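You operate a simulated robot arm through the tools that you are given. There is no shell and no other tool. Be economical: measure what you need, move in short steps, check, and stop when the job is done.

You run a simulated robot arm. Do the job below in one go: nothing can be reset, and whatever is moved stays where it is left.

## Task
Put the blue gear on the green disc.

The check looks at the end state, three seconds after you hand in, the way a careful person would. Anything else that was tipped, shoved, dropped, spilled or broken makes it a failure.

## Robot
A 6-joint arm with a two-finger parallel gripper, fixed in place. Base frame: the origin is at the foot of the arm, x ahead of it, y to its left, z up; the work surface is at about z = 0. Lengths are in m, angles in rad, forces in N, time in s.
With the tool pointing down near the work surface it reaches from about 0.14 to 0.58 m from the base axis. Its first joint turns from -1.152 to 1.152 rad. Payload 2.1 kg.
The tool frame sits at the grasp point between the pads (the TCP): z along the fingers, y along the line on which they close. The tips reach 0.03 m beyond it. Largest opening 0.094 m; finger width 0.028, thickness 0.01; the body of the gripper, 0.05 by 0.096 m, starts 0.055 m behind the TCP.
Orientation is told as [roll, pitch, yaw] about the base's x, y, z axes, in that order, counted from this pose: with the fingers straight down and closing along the base's y, the tool's x points along the base's -x, its y along +y and its z along -z.

## Interface
- The arm moves only by the tool step_arm. Its argument "rows" is a list of rows, each a list of 3 entries, a list of its own where there are three numbers: the shift along the tool's x, y, z in m, then the turn, a rotation vector about the tool's x, y, z in rad, then the closure in counts, from 0 (fully open) to 255 (shut). In form: [[[x, y, z], [wx, wy, wz], claw], ...]. A call has 1 to 8 rows; each row is the pose to reach, as a shift and turn from the pose commanded when the call began, along the tool's axes at that moment. Each row takes 0.2 s and may step no farther than 0.05 m and 0.15 rad from the row before; otherwise, or with a gripper value out of range, the whole call is refused. A pose out of reach is approached as far as the arm can. The call stops where the force on the tool passes 40 N (or 10 N more than at its start, if that is more) or the arm is blocked; 0.2 s more then pass. Each finger travels about 0.072 m/s and halts on what it meets, pressing with about 38 N; the grip force reading is that of the motor and also rises with nothing between the fingers. The clock runs only during rows and for 0.2 s after the last one: add rows that repeat a pose to give the fingers time. The reply holds the time, the measured pose of the TCP, the force on the tool along the base axes, the opening and the grip force, in the units named above and with some noise, and new pictures: "views" is both (left out), scene, wrist or none.
- Cameras (640 x 400 px; columns grow to the right, rows downward): "scene" is fixed at [0.0481, -0.3631, 0.4961]; the picture's right is [0.84, -0.54, 0.00], its down [-0.26, -0.40, -0.88] and it looks along [0.47, 0.74, -0.48] (base axes); focal length 320 px, centre (320, 200). "wrist" rides on the gripper at [0.076, 0.014, -0.103] in the tool frame; the picture's right is [-0.18, 0.98, 0.00], its down [-0.75, -0.14, -0.64] and it looks along [-0.63, -0.12, 0.77] (tool axes); focal length 243 px, centre (320, 200). There is no depth. A picture from a camera that has moved, and an enlarged one, comes with that camera's place and axes in the base frame and with its lens.
- inspect(camera, box): a new picture of the part [left, top, right, bottom] of that camera's present view, enlarged. No time passes.
- hand_in(): hands the job in; it is judged then, once.

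Work in short steps. Places have to be worked out from the pictures, the camera data and where the tool is seen: move nearer, look again, correct. Check each grasp and each placing, and mend what went wrong. You have 90 turns and 170 pictures in all, those below and enlarged ones among them. Open the gripper and draw the arm clear of the work before you hand the job in, unless the task says otherwise; then end with one line.

The tools are called after "Emit:" as a command line: name --argument value ..., lists and objects as JSON in quotes. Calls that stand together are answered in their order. step_arm: Moves the arm, as the interface text tells. Its arguments: {"type":"object","properties":{"rows":{"type":"array"},"views":{"type":"string","enum":["both","scene","wrist","none"]}},"required":["rows"]} The other tools are called the same way: inspect (camera, box) takes an enlarged picture of a part of a camera's view; hand_in () hands the job in.

At the start:

```text
time: 0.0
tcp_pos: [0.2722, 0.0363, 0.2561]
tcp_rot: [-0.002, -0.002, -0.001]
wrist_force: [-0.3, -0.1, 0.0]
grip_width: 0.0941
finger_force: 0.0
```

scene: 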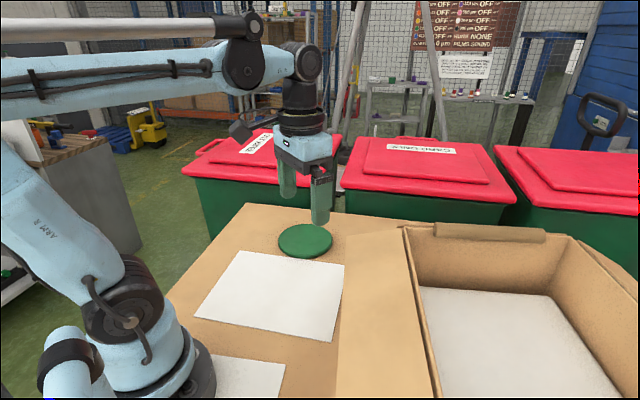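
wrist: 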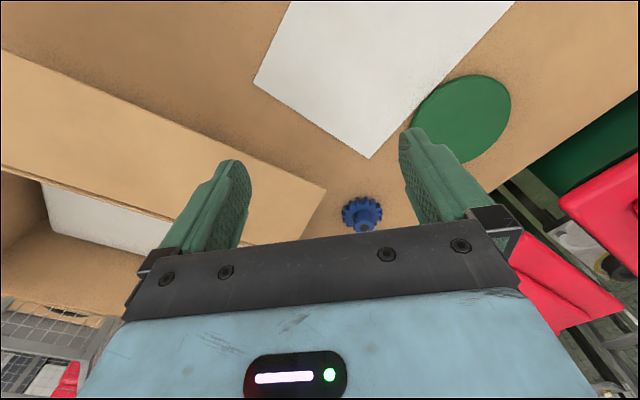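

The disc appears to be near (0.37, 0.224), and the gear near (0.527, 0.07), hidden from the scene camera by the carton flap. I'll enlarge both areas.

Emit:
inspect --camera "wrist" --box '[240, 120, 440, 245]'

Emit:
inspect --camera "scene" --box '[240, 180, 560, 380]'

```text
3.20 times, centred on (340, 182) of wrist
camera zoom: at [0.1964, 0.0513, 0.3581], right [0.18, 0.98, 0.0], down [0.75, -0.14, 0.64], along [0.63, -0.12, -0.77], focal length 776 px, centre (256, 256)
```

zoom: 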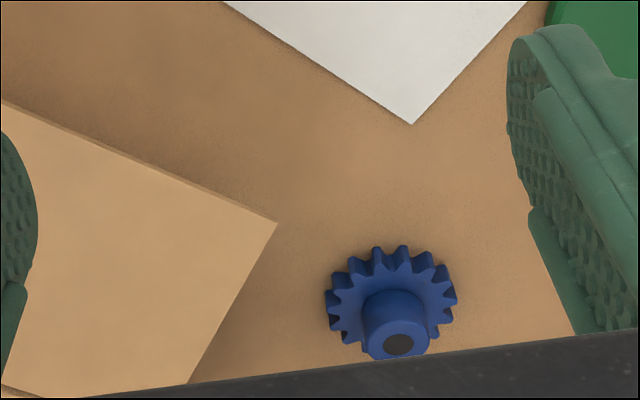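

```text
2.00 times, centred on (400, 280) of scene
camera zoom: at [0.0481, -0.3631, 0.4961], right [0.84, -0.54, 0.0], down [-0.26, -0.4, -0.88], along [0.47, 0.74, -0.48], focal length 640 px, centre (160, 40)
```

zoom: 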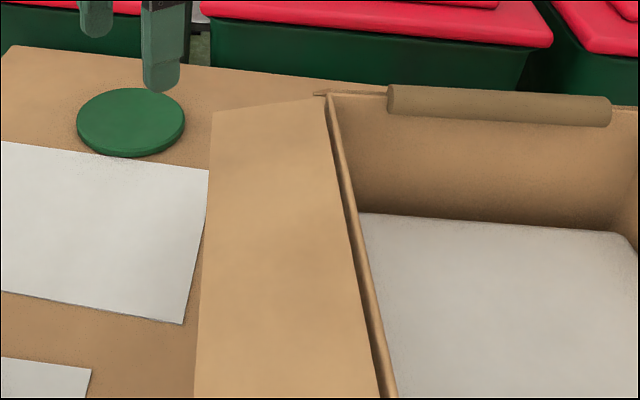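

The gear's hub points up, with its centre near (0.522, 0.072). The flap corner is around (0.36, 0.03) at z≈0.14, below the current tip height of 0.226. I'll stay at this height, move above the gear, and look again.

Emit:
step_arm --rows '[[[-0.045, 0.009, 0], [0, 0, 0], 0], [[-0.09, 0.018, 0], [0, 0, 0], 0], [[-0.135, 0.027, 0], [0, 0, 0], 0], [[-0.18, 0.034, 0], [0, 0, 0], 0], [[-0.22, 0.034, 0], [0, 0, 0], 0], [[-0.22, 0.034, 0], [0, 0, 0], 0]]'

```text
time: 1.4
tcp_pos: [0.4924, 0.0707, 0.2554]
tcp_rot: [-0.002, -0.001, 0.0]
wrist_force: [-0.6, -0.7, -0.2]
grip_width: 0.094
finger_force: 0.0
camera wrist: at [0.4163, 0.0863, 0.3579], right [0.18, 0.98, 0.0], down [0.75, -0.14, 0.64], along [0.63, -0.12, -0.77], focal length 243 px, centre (320, 200)
```

scene: 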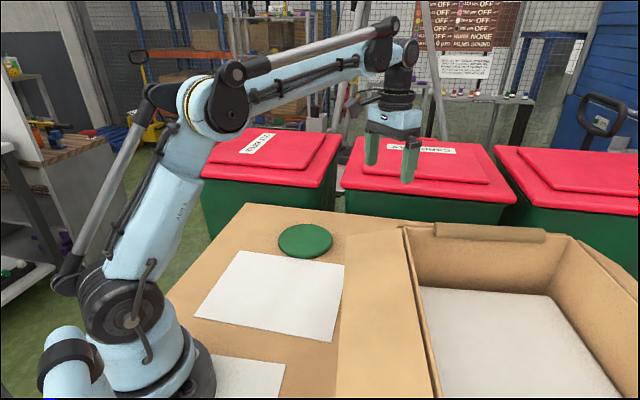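
wrist: 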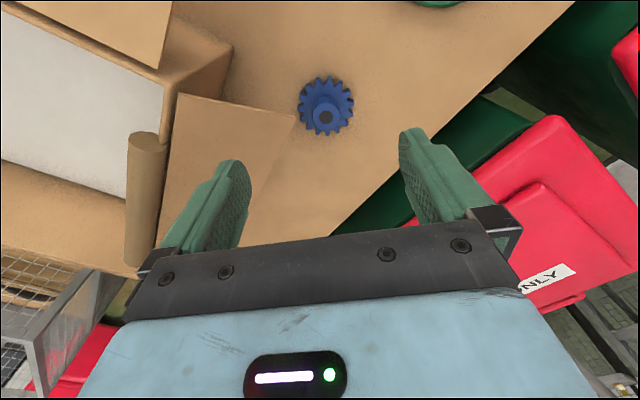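

Emit:
inspect --camera "wrist" --box '[120, 50, 440, 250]'

Emit:
inspect --camera "wrist" --box '[270, 60, 382, 130]'

```text
2.00 times, centred on (280, 150) of wrist
camera zoom: at [0.4163, 0.0863, 0.3579], right [0.18, 0.98, 0.0], down [0.75, -0.14, 0.64], along [0.63, -0.12, -0.77], focal length 485 px, centre (400, 300)
```

zoom: 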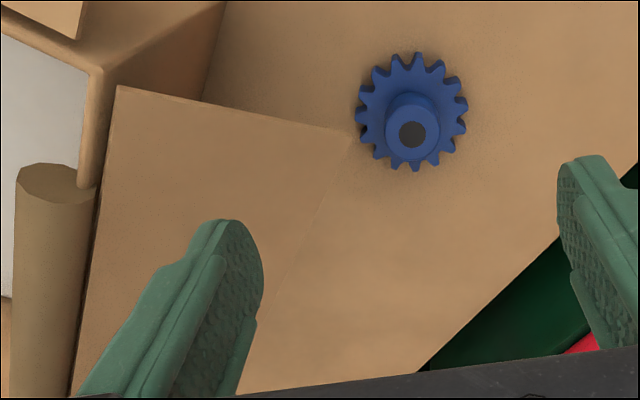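

```text
5.71 times, centred on (326, 95) of wrist
camera zoom: at [0.4163, 0.0863, 0.3579], right [0.18, 0.98, 0.0], down [0.75, -0.14, 0.64], along [0.63, -0.12, -0.77], focal length 1386 px, centre (286, 800)
```

zoom: 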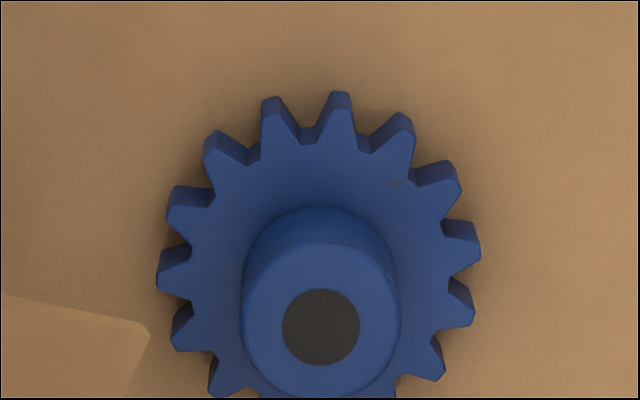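

From the two views I put the gear centre at about (0.535, 0.071), with the hub top at z≈0.04 and a hub diameter of about 0.036. A carton flap slopes down towards it, with its tip near (0.517, 0.037, 0.075). To keep clear of the flap I'll yaw −90° so the fingers close along base x and the camera stays on the +y side.

Emit:
step_arm --rows '[[[0, 0, 0], [0, 0, 0.145], 0], [[0, 0, 0], [0, 0, 0.29], 0], [[0, 0, 0], [0, 0, 0.435], 0], [[0, 0, 0], [0, 0, 0.58], 0], [[0, 0, 0], [0, 0, 0.725], 0], [[0, 0, 0], [0, 0, 0.79], 0]]' --views "none"

Emit:
step_arm --rows '[[[0, 0, 0], [0, 0, 0.145], 0], [[0, 0, 0], [0, 0, 0.29], 0], [[0, 0, 0], [0, 0, 0.435], 0], [[0, 0, 0], [0, 0, 0.58], 0], [[0, 0, 0], [0, 0, 0.725], 0], [[0, 0, 0], [0, 0, 0.78], 0], [[0, 0, 0], [0, 0, 0.78], 0]]' --views "both"

```text
time: 2.8
tcp_pos: [0.4929, 0.0704, 0.2541]
tcp_rot: [0.0, -0.001, -0.792]
wrist_force: [-0.2, -0.6, -0.4]
grip_width: 0.0939
finger_force: 0.1
```

```text
time: 4.4
tcp_pos: [0.4923, 0.071, 0.2551]
tcp_rot: [0.002, -0.001, -1.57]
wrist_force: [-0.9, -0.6, -0.5]
grip_width: 0.094
finger_force: 0.1
camera wrist: at [0.5063, 0.1476, 0.3593], right [0.98, -0.18, 0.0], down [-0.14, -0.75, 0.64], along [-0.12, -0.63, -0.77], focal length 243 px, centre (320, 200)
```

scene: 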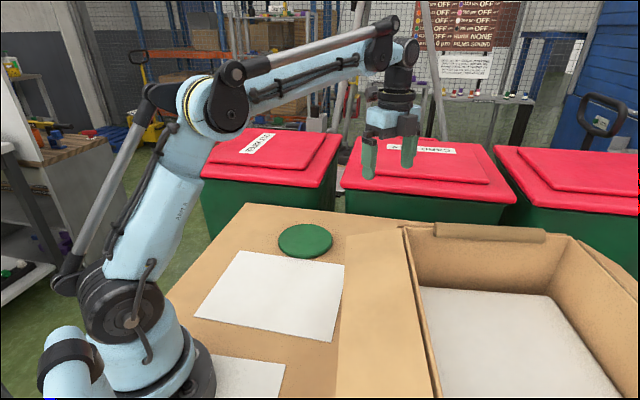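
wrist: 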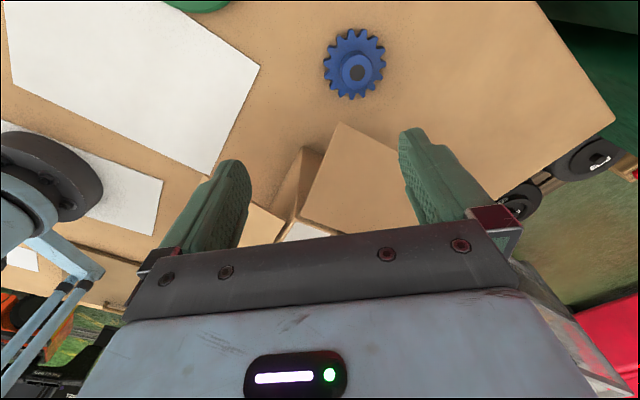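

This view confirms the hub at (0.536, 0.071) and puts the flap tip higher, at about (0.508, 0.042, 0.10). I'll turn further to yaw ≈ −130° so the gripper body runs parallel to the flap edge, and centre it over the gear at this height.

Emit:
step_arm --rows '[[[0, 0.02, 0], [0, 0, 0.14], 0], [[0, 0.043, 0], [0, 0, 0.28], 0], [[0, 0.043, 0], [0, 0, 0.42], 0], [[0, 0.043, 0], [0, 0, 0.56], 0], [[0, 0.043, 0], [0, 0, 0.7], 0], [[0, 0.043, 0], [0, 0, 0.7], 0]]'

```text
time: 5.8
tcp_pos: [0.5324, 0.0703, 0.2568]
tcp_rot: [0.003, 0.0, -2.271]
wrist_force: [0.6, 0.4, -0.5]
grip_width: 0.0938
finger_force: 0.2
out of reach, approached as far as the arm can: row 2, 4, 5, 6
camera wrist: at [0.5926, 0.1197, 0.3592], right [0.63, -0.77, 0.0], down [-0.6, -0.48, 0.64], along [-0.5, -0.41, -0.77], focal length 243 px, centre (320, 200)
```

scene: 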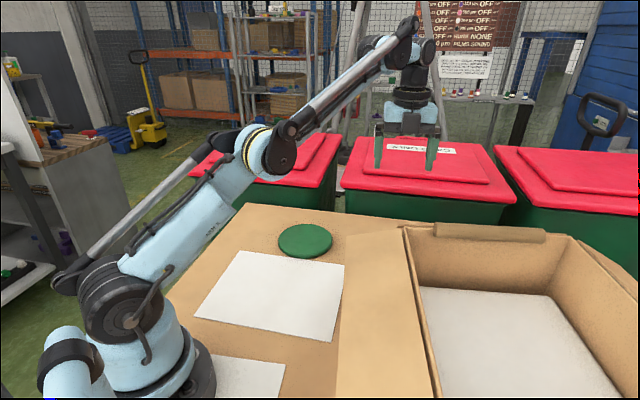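
wrist: 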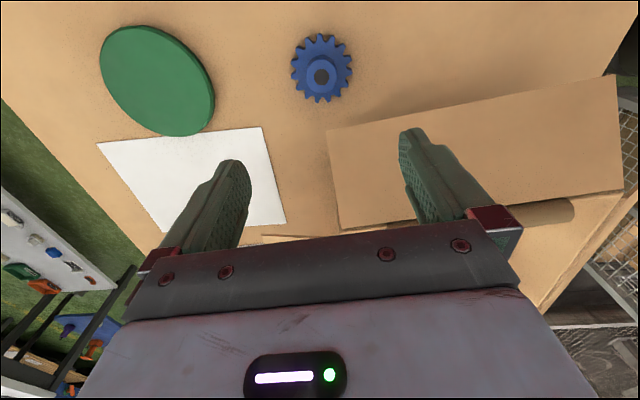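

The hub is again at (0.536, 0.070), and the flap edge runs parallel to the gripper about 4 cm away. I'll descend to z≈0.125 and check.

Emit:
step_arm --rows '[[[0, 0, 0.04], [0, 0, 0], 0], [[0, 0, 0.08], [0, 0, 0], 0], [[0, 0, 0.12], [0, 0, 0], 0], [[0, 0, 0.13], [0, 0, 0], 0], [[0, 0, 0.13], [0, 0, 0], 0]]'

```text
time: 7.0
tcp_pos: [0.5316, 0.0678, 0.1242]
tcp_rot: [0.003, 0.001, -2.27]
wrist_force: [-0.3, 0.8, 0.2]
grip_width: 0.094
finger_force: 0.0
camera wrist: at [0.5916, 0.1182, 0.2272], right [0.63, -0.77, 0.0], down [-0.59, -0.48, 0.64], along [-0.5, -0.41, -0.77], focal length 243 px, centre (320, 200)
```

scene: 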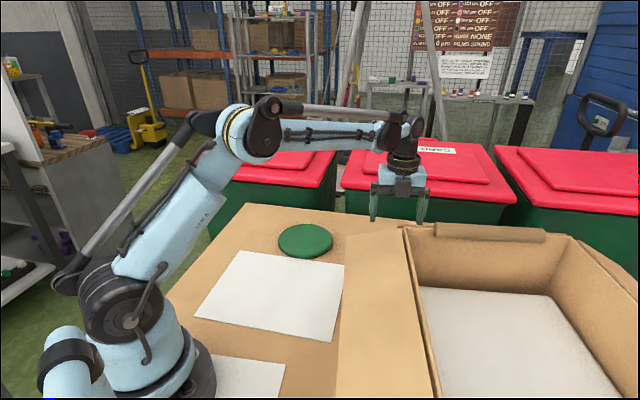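
wrist: 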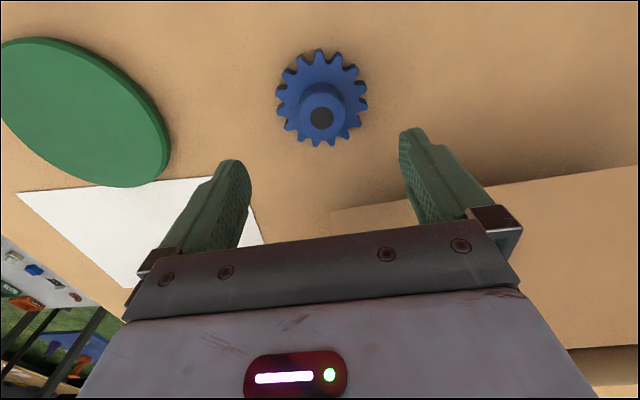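

The hub is at (0.535, 0.070), so I'll nudge the tool 4–5 mm away from the flap and go down to z≈0.06.

Emit:
step_arm --rows '[[[0.005, 0.001, 0.0], [0, 0, 0], 0], [[0.005, 0.001, 0.03], [0, 0, 0], 0], [[0.005, 0.001, 0.05], [0, 0, 0], 0], [[0.005, 0.001, 0.064], [0, 0, 0], 0], [[0.005, 0.001, 0.064], [0, 0, 0], 0]]'

Emit:
inspect --camera "wrist" --box '[160, 80, 480, 280]'

```text
time: 8.2
tcp_pos: [0.5358, 0.0729, 0.0614]
tcp_rot: [0.0, 0.001, -2.27]
wrist_force: [-0.2, -0.2, 0.7]
grip_width: 0.0944
finger_force: 0.0
camera wrist: at [0.5964, 0.122, 0.1647], right [0.63, -0.77, 0.0], down [-0.59, -0.48, 0.64], along [-0.5, -0.41, -0.77], focal length 243 px, centre (320, 200)
```

scene: 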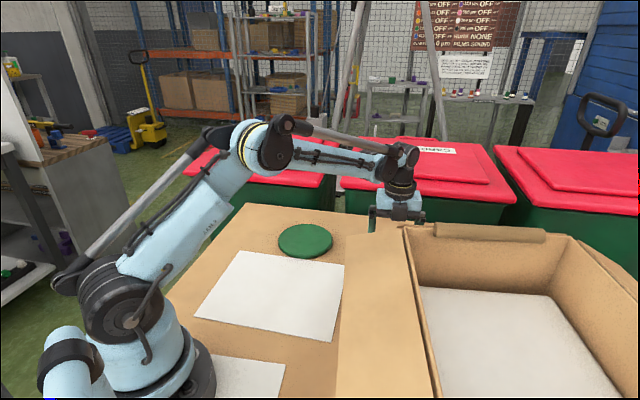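
wrist: 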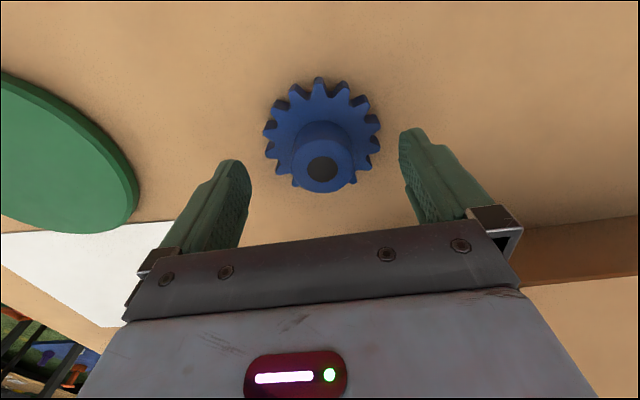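

```text
2.00 times, centred on (320, 180) of wrist
camera zoom: at [0.5964, 0.122, 0.1647], right [0.63, -0.77, 0.0], down [-0.59, -0.48, 0.64], along [-0.5, -0.41, -0.77], focal length 485 px, centre (320, 240)
```

zoom: 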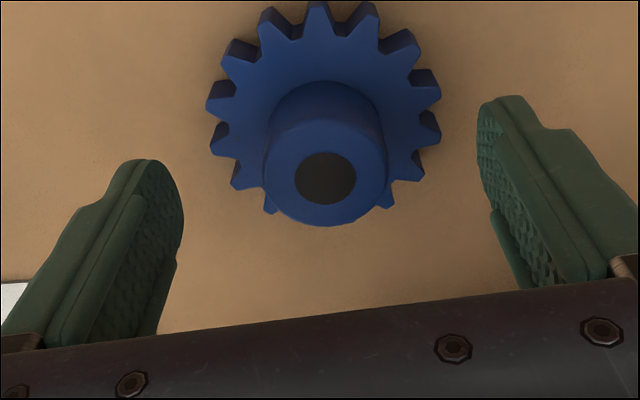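

The hub is centred, with its top at about 0.04 and the gear face at about 0.01. I'll drop to z≈0.05 so the tips sit at about 0.02, above the teeth, and close on the hub.

Emit:
step_arm --rows '[[[-0.001, 0, 0.011], [0, 0, 0], 0], [[-0.001, 0, 0.011], [0, 0, 0], 0], [[-0.001, 0, 0.011], [0, 0, 0], 120], [[-0.001, 0, 0.011], [0, 0, 0], 255], [[-0.001, 0, 0.011], [0, 0, 0], 255], [[-0.001, 0, 0.011], [0, 0, 0], 255], [[-0.001, 0, 0.011], [0, 0, 0], 255]]' --views "wrist"

```text
time: 9.8
tcp_pos: [0.5359, 0.0716, 0.0519]
tcp_rot: [0.003, -0.001, -2.271]
wrist_force: [0.7, -1.7, 1.1]
grip_width: 0.0365
finger_force: 38.0
camera wrist: at [0.5956, 0.121, 0.1534], right [0.63, -0.77, 0.0], down [-0.59, -0.48, 0.64], along [-0.5, -0.41, -0.77], focal length 243 px, centre (320, 200)
```

wrist: 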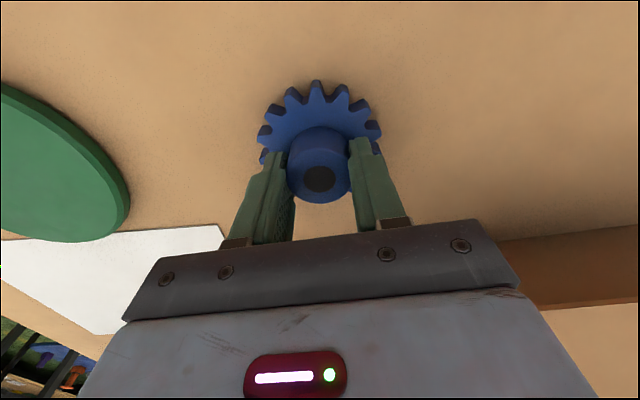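

The fingers hold the hub at 0.0365. I'll lift straight up.

Emit:
step_arm --rows '[[[0, 0, -0.02], [0, 0, 0], 255], [[0, 0, -0.05], [0, 0, 0], 255], [[0, 0, -0.08], [0, 0, 0], 255], [[0, 0, -0.11], [0, 0, 0], 255], [[0, 0, -0.11], [0, 0, 0], 255]]'

```text
time: 11.0
tcp_pos: [0.5363, 0.0718, 0.1635]
tcp_rot: [0.003, 0.0, -2.269]
wrist_force: [-1.0, -0.6, -4.4]
grip_width: 0.0364
finger_force: 38.2
camera wrist: at [0.596, 0.1218, 0.2656], right [0.63, -0.77, 0.0], down [-0.59, -0.48, 0.64], along [-0.5, -0.41, -0.77], focal length 243 px, centre (320, 200)
```

scene: 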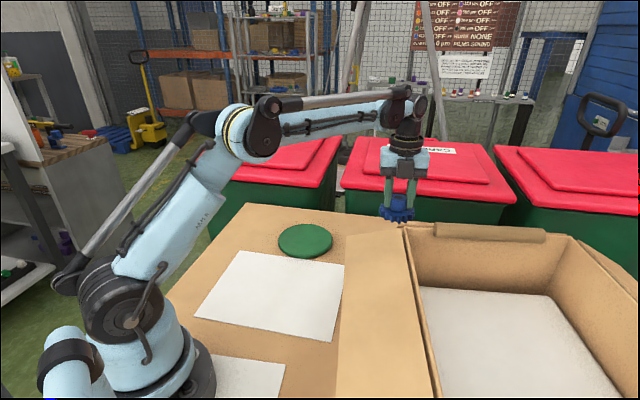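
wrist: 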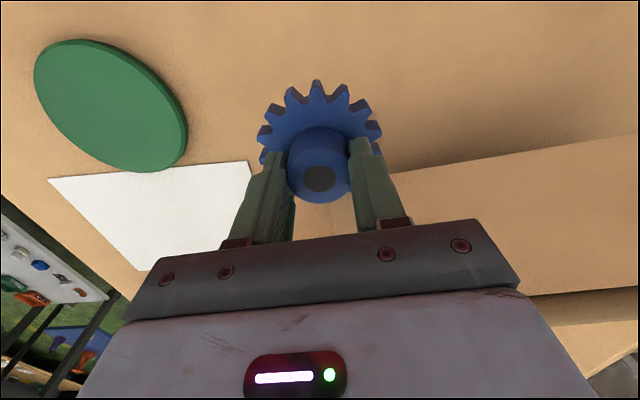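

The gear lifted cleanly. I'll carry it about halfway towards the disc and re-measure.

Emit:
step_arm --rows '[[[0.002, -0.04, 0], [0, 0, 0], 255], [[0.005, -0.08, 0], [0, 0, 0], 255], [[0.007, -0.12, 0], [0, 0, 0], 255], [[0.007, -0.12, 0], [0, 0, 0], 255]]'

```text
time: 12.0
tcp_pos: [0.4482, 0.157, 0.1608]
tcp_rot: [0.003, 0.0, -2.271]
wrist_force: [-0.4, 0.0, -2.9]
grip_width: 0.0366
finger_force: 38.0
camera wrist: at [0.5084, 0.2072, 0.2631], right [0.63, -0.77, 0.0], down [-0.59, -0.48, 0.64], along [-0.5, -0.41, -0.77], focal length 243 px, centre (320, 200)
```

scene: 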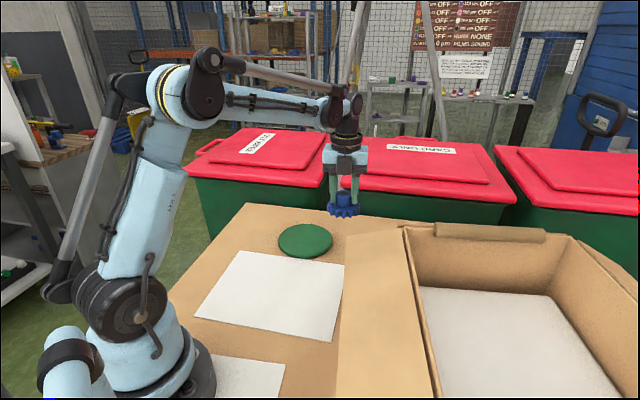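
wrist: 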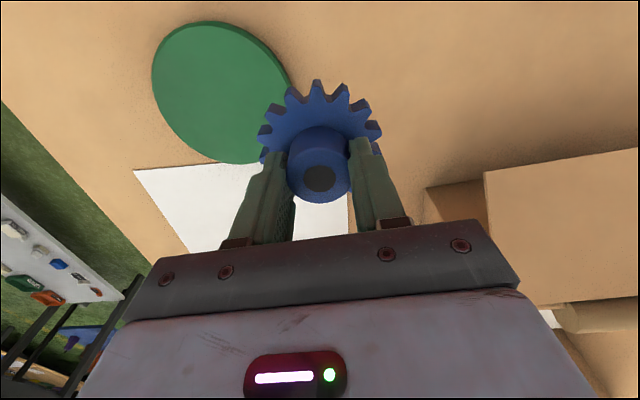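

The disc centre works out to about (0.379, 0.227) with a radius of about 0.068, so the gear has room to spare. I'll move above the centre and check.

Emit:
step_arm --rows '[[[0.004, -0.035, 0], [0, 0, 0], 255], [[0.008, -0.07, 0], [0, 0, 0], 255], [[0.0104, -0.099, 0], [0, 0, 0], 255], [[0.0104, -0.099, 0.03], [0, 0, 0], 255], [[0.0104, -0.099, 0.05], [0, 0, 0], 255], [[0.0104, -0.099, 0.05], [0, 0, 0], 255]]'

Emit:
inspect --camera "scene" --box '[220, 150, 380, 250]'

```text
time: 13.4
tcp_pos: [0.3793, 0.2262, 0.1098]
tcp_rot: [0.001, -0.001, -2.271]
wrist_force: [-0.2, -0.7, -3.3]
grip_width: 0.0363
finger_force: 38.2
camera wrist: at [0.438, 0.2757, 0.2121], right [0.63, -0.77, 0.0], down [-0.59, -0.48, 0.64], along [-0.5, -0.41, -0.77], focal length 243 px, centre (320, 200)
```

scene: 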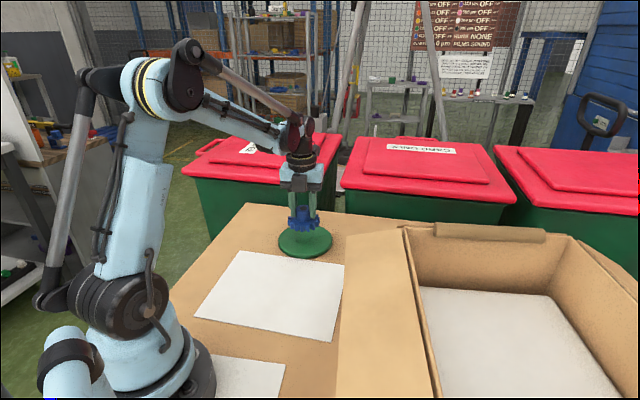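
wrist: 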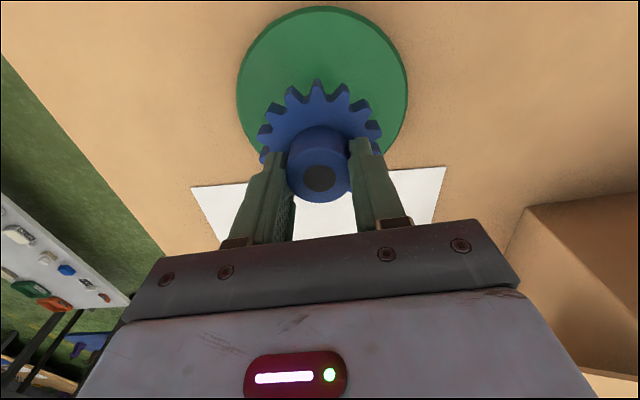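

```text
4.00 times, centred on (300, 200) of scene
camera zoom: at [0.0481, -0.3631, 0.4961], right [0.84, -0.54, 0.0], down [-0.26, -0.4, -0.88], along [0.47, 0.74, -0.48], focal length 1281 px, centre (400, 200)
```

zoom: 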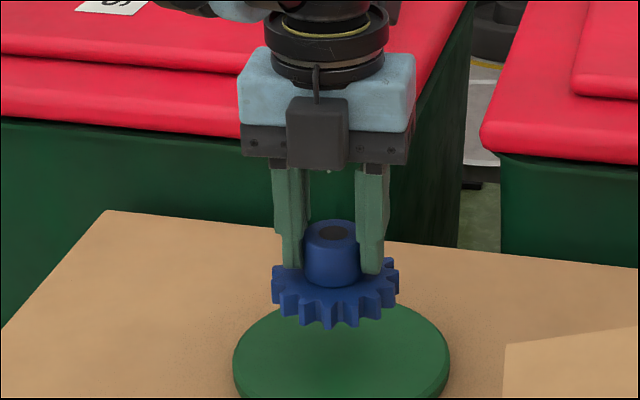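

The gear lines up laterally with the disc in both views. I'll descend most of the remaining way and check the gap.

Emit:
step_arm --rows '[[[0, 0, 0.015], [0, 0, 0], 255], [[0, 0, 0.03], [0, 0, 0], 255], [[0, 0, 0.036], [0, 0, 0], 255], [[0, 0, 0.036], [0, 0, 0], 255]]' --views "wrist"

Emit:
inspect --camera "scene" --box '[225, 180, 385, 280]'

```text
time: 14.4
tcp_pos: [0.3793, 0.229, 0.0719]
tcp_rot: [0.003, 0.0, -2.271]
wrist_force: [-0.1, -0.2, -3.3]
grip_width: 0.0362
finger_force: 38.0
camera wrist: at [0.4396, 0.2779, 0.1751], right [0.63, -0.77, 0.0], down [-0.59, -0.48, 0.64], along [-0.5, -0.41, -0.77], focal length 243 px, centre (320, 200)
```

wrist: 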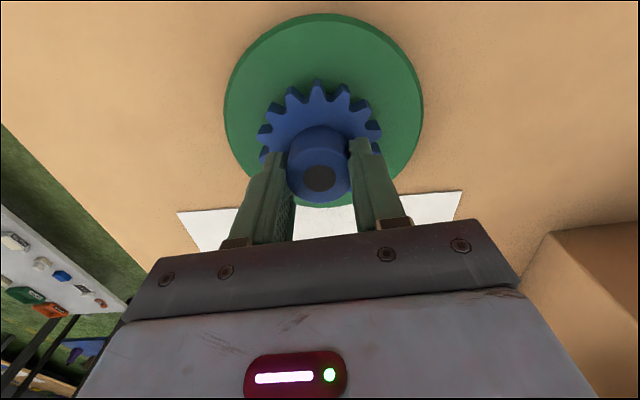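

```text
4.00 times, centred on (305, 230) of scene
camera zoom: at [0.0481, -0.3631, 0.4961], right [0.84, -0.54, 0.0], down [-0.26, -0.4, -0.88], along [0.47, 0.74, -0.48], focal length 1281 px, centre (380, 80)
```

zoom: 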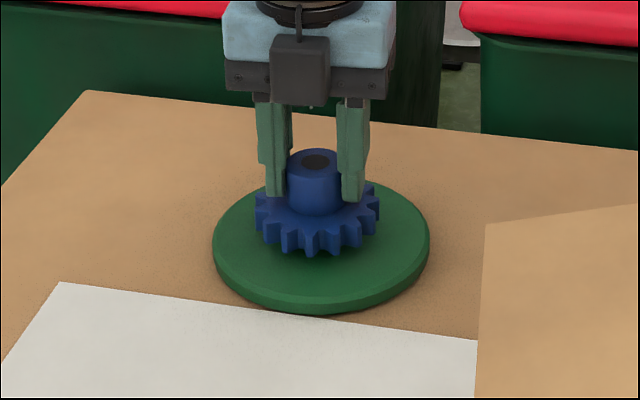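

The gear is nearly centred and hovers about 1 cm above the disc. I'll lower in small steps and watch for contact force.

Emit:
step_arm --rows '[[[0, 0, 0.003], [0, 0, 0], 255], [[0, 0, 0.005], [0, 0, 0], 255], [[0, 0, 0.005], [0, 0, 0], 255]]' --views "none"

Emit:
inspect --camera "scene" --box '[265, 205, 345, 255]'

```text
time: 15.2
tcp_pos: [0.3803, 0.2279, 0.067]
tcp_rot: [0.0, -0.001, -2.271]
wrist_force: [0.2, 0.2, -4.2]
grip_width: 0.0364
finger_force: 38.0
```

```text
8.00 times, centred on (305, 230) of scene
camera zoom: at [0.0482, -0.3631, 0.4961], right [0.84, -0.54, 0.0], down [-0.26, -0.4, -0.88], along [0.47, 0.74, -0.48], focal length 2562 px, centre (440, -40)
```

zoom: 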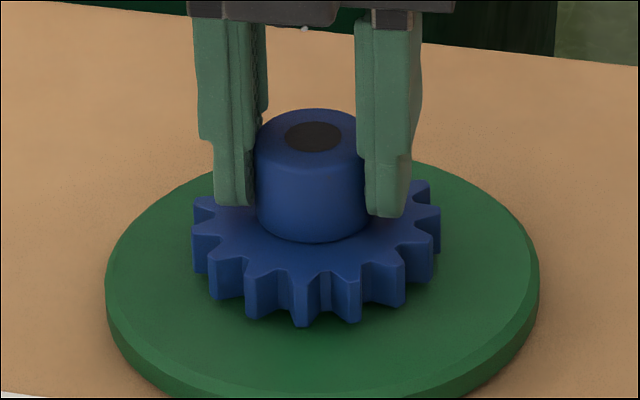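

Still no contact, with only the gear's weight on the tool. I'll go down another 3 mm.

Emit:
step_arm --rows '[[[0, 0, 0.0015], [0, 0, 0], 255], [[0, 0, 0.003], [0, 0, 0], 255], [[0, 0, 0.003], [0, 0, 0], 255]]' --views "none"

```text
time: 16.0
tcp_pos: [0.3799, 0.2254, 0.0656]
tcp_rot: [0.003, 0.0, -2.271]
wrist_force: [-0.9, 0.2, -2.8]
grip_width: 0.0364
finger_force: 38.4
```

No contact yet, so 2 mm more.

Emit:
step_arm --rows '[[[0, 0, 0.002], [0, 0, 0], 255], [[0, 0, 0.002], [0, 0, 0], 255]]' --views "none"

Emit:
inspect --camera "scene" --box '[265, 205, 345, 255]'

```text
time: 16.6
tcp_pos: [0.3812, 0.2264, 0.064]
tcp_rot: [0.001, -0.001, -2.271]
wrist_force: [-2.4, -3.5, 33.5]
grip_width: 0.0364
finger_force: 38.1
```

```text
8.00 times, centred on (305, 230) of scene
camera zoom: at [0.048, -0.3632, 0.4961], right [0.84, -0.54, 0.0], down [-0.26, -0.4, -0.88], along [0.47, 0.74, -0.48], focal length 2562 px, centre (440, -40)
```

zoom: 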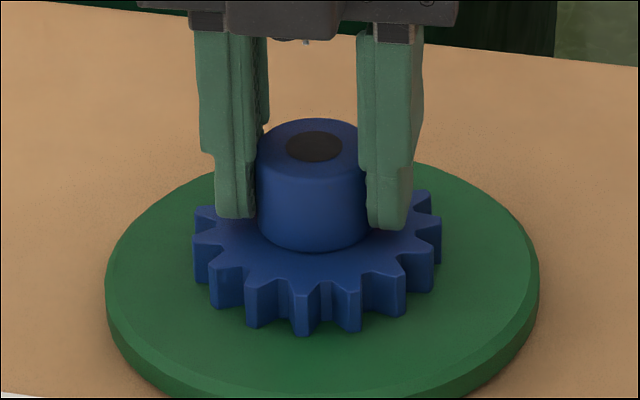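

Contact: the force rose to 33 N. I'll ease up 1 mm, open, and rise straight up.

Emit:
step_arm --rows '[[[0, 0, -0.001], [0, 0, 0], 255], [[0, 0, -0.001], [0, 0, 0], 150], [[0, 0, -0.001], [0, 0, 0], 0], [[0, 0, -0.001], [0, 0, 0], 0], [[0, 0, -0.001], [0, 0, 0], 0], [[0, 0, -0.001], [0, 0, 0], 0]]' --views "none"

Emit:
step_arm --rows '[[[0, 0, -0.02], [0, 0, 0], 0], [[0, 0, -0.06], [0, 0, 0], 0], [[0, 0, -0.1], [0, 0, 0], 0], [[0, 0, -0.13], [0, 0, 0], 0], [[0, 0, -0.13], [0, 0, 0], 0]]'

Emit:
inspect --camera "scene" --box '[225, 180, 385, 280]'

```text
time: 18.0
tcp_pos: [0.3798, 0.2269, 0.0638]
tcp_rot: [0.002, 0.001, -2.271]
wrist_force: [-0.4, -0.1, 0.4]
grip_width: 0.0939
finger_force: 0.1
```

```text
time: 19.2
tcp_pos: [0.3803, 0.2273, 0.1924]
tcp_rot: [0.002, -0.001, -2.269]
wrist_force: [1.0, -0.1, 0.8]
grip_width: 0.094
finger_force: 0.2
camera wrist: at [0.4396, 0.2771, 0.2951], right [0.63, -0.77, 0.0], down [-0.59, -0.48, 0.64], along [-0.5, -0.41, -0.77], focal length 243 px, centre (320, 200)
```

scene: 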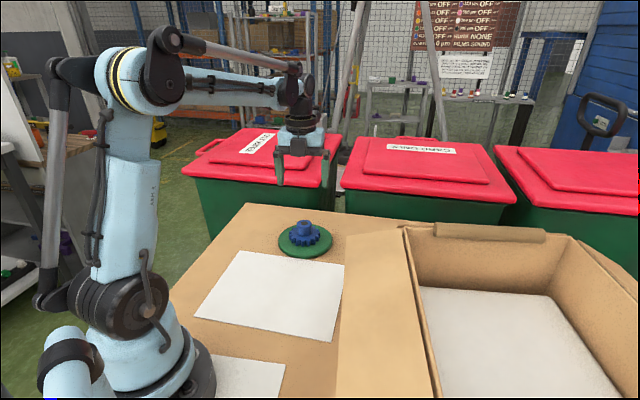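
wrist: 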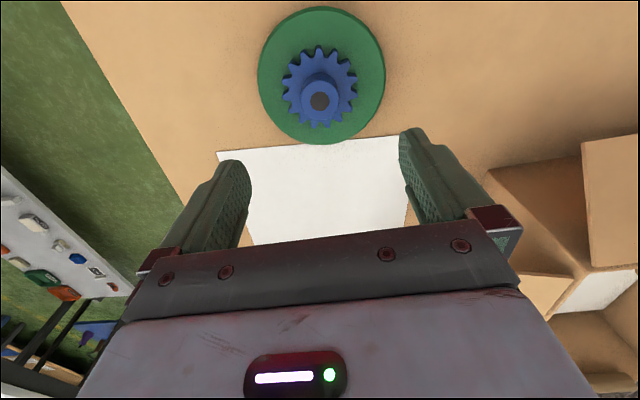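

```text
4.00 times, centred on (305, 230) of scene
camera zoom: at [0.0481, -0.3631, 0.4961], right [0.84, -0.54, 0.0], down [-0.26, -0.4, -0.88], along [0.47, 0.74, -0.48], focal length 1281 px, centre (380, 80)
```

zoom: 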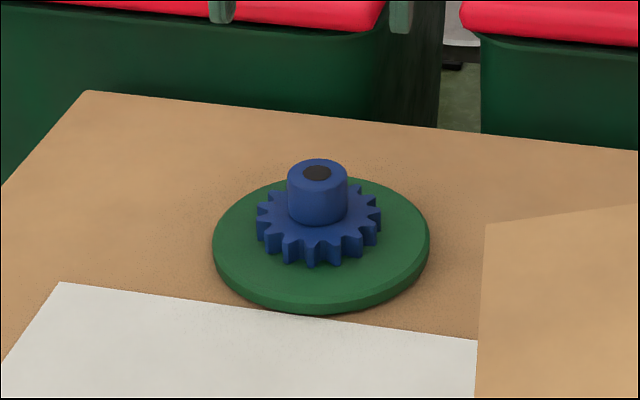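

The gear sits flat near the middle of the disc, the gripper is open and clear, and nothing else looks disturbed. I'm handing in.

Emit:
hand_in

```text
The job is handed in.
```

The blue gear is on the green disc, flat and close to its centre, and the job is handed in. The gripper is open and clear above it, and the last pictures show nothing else moved.
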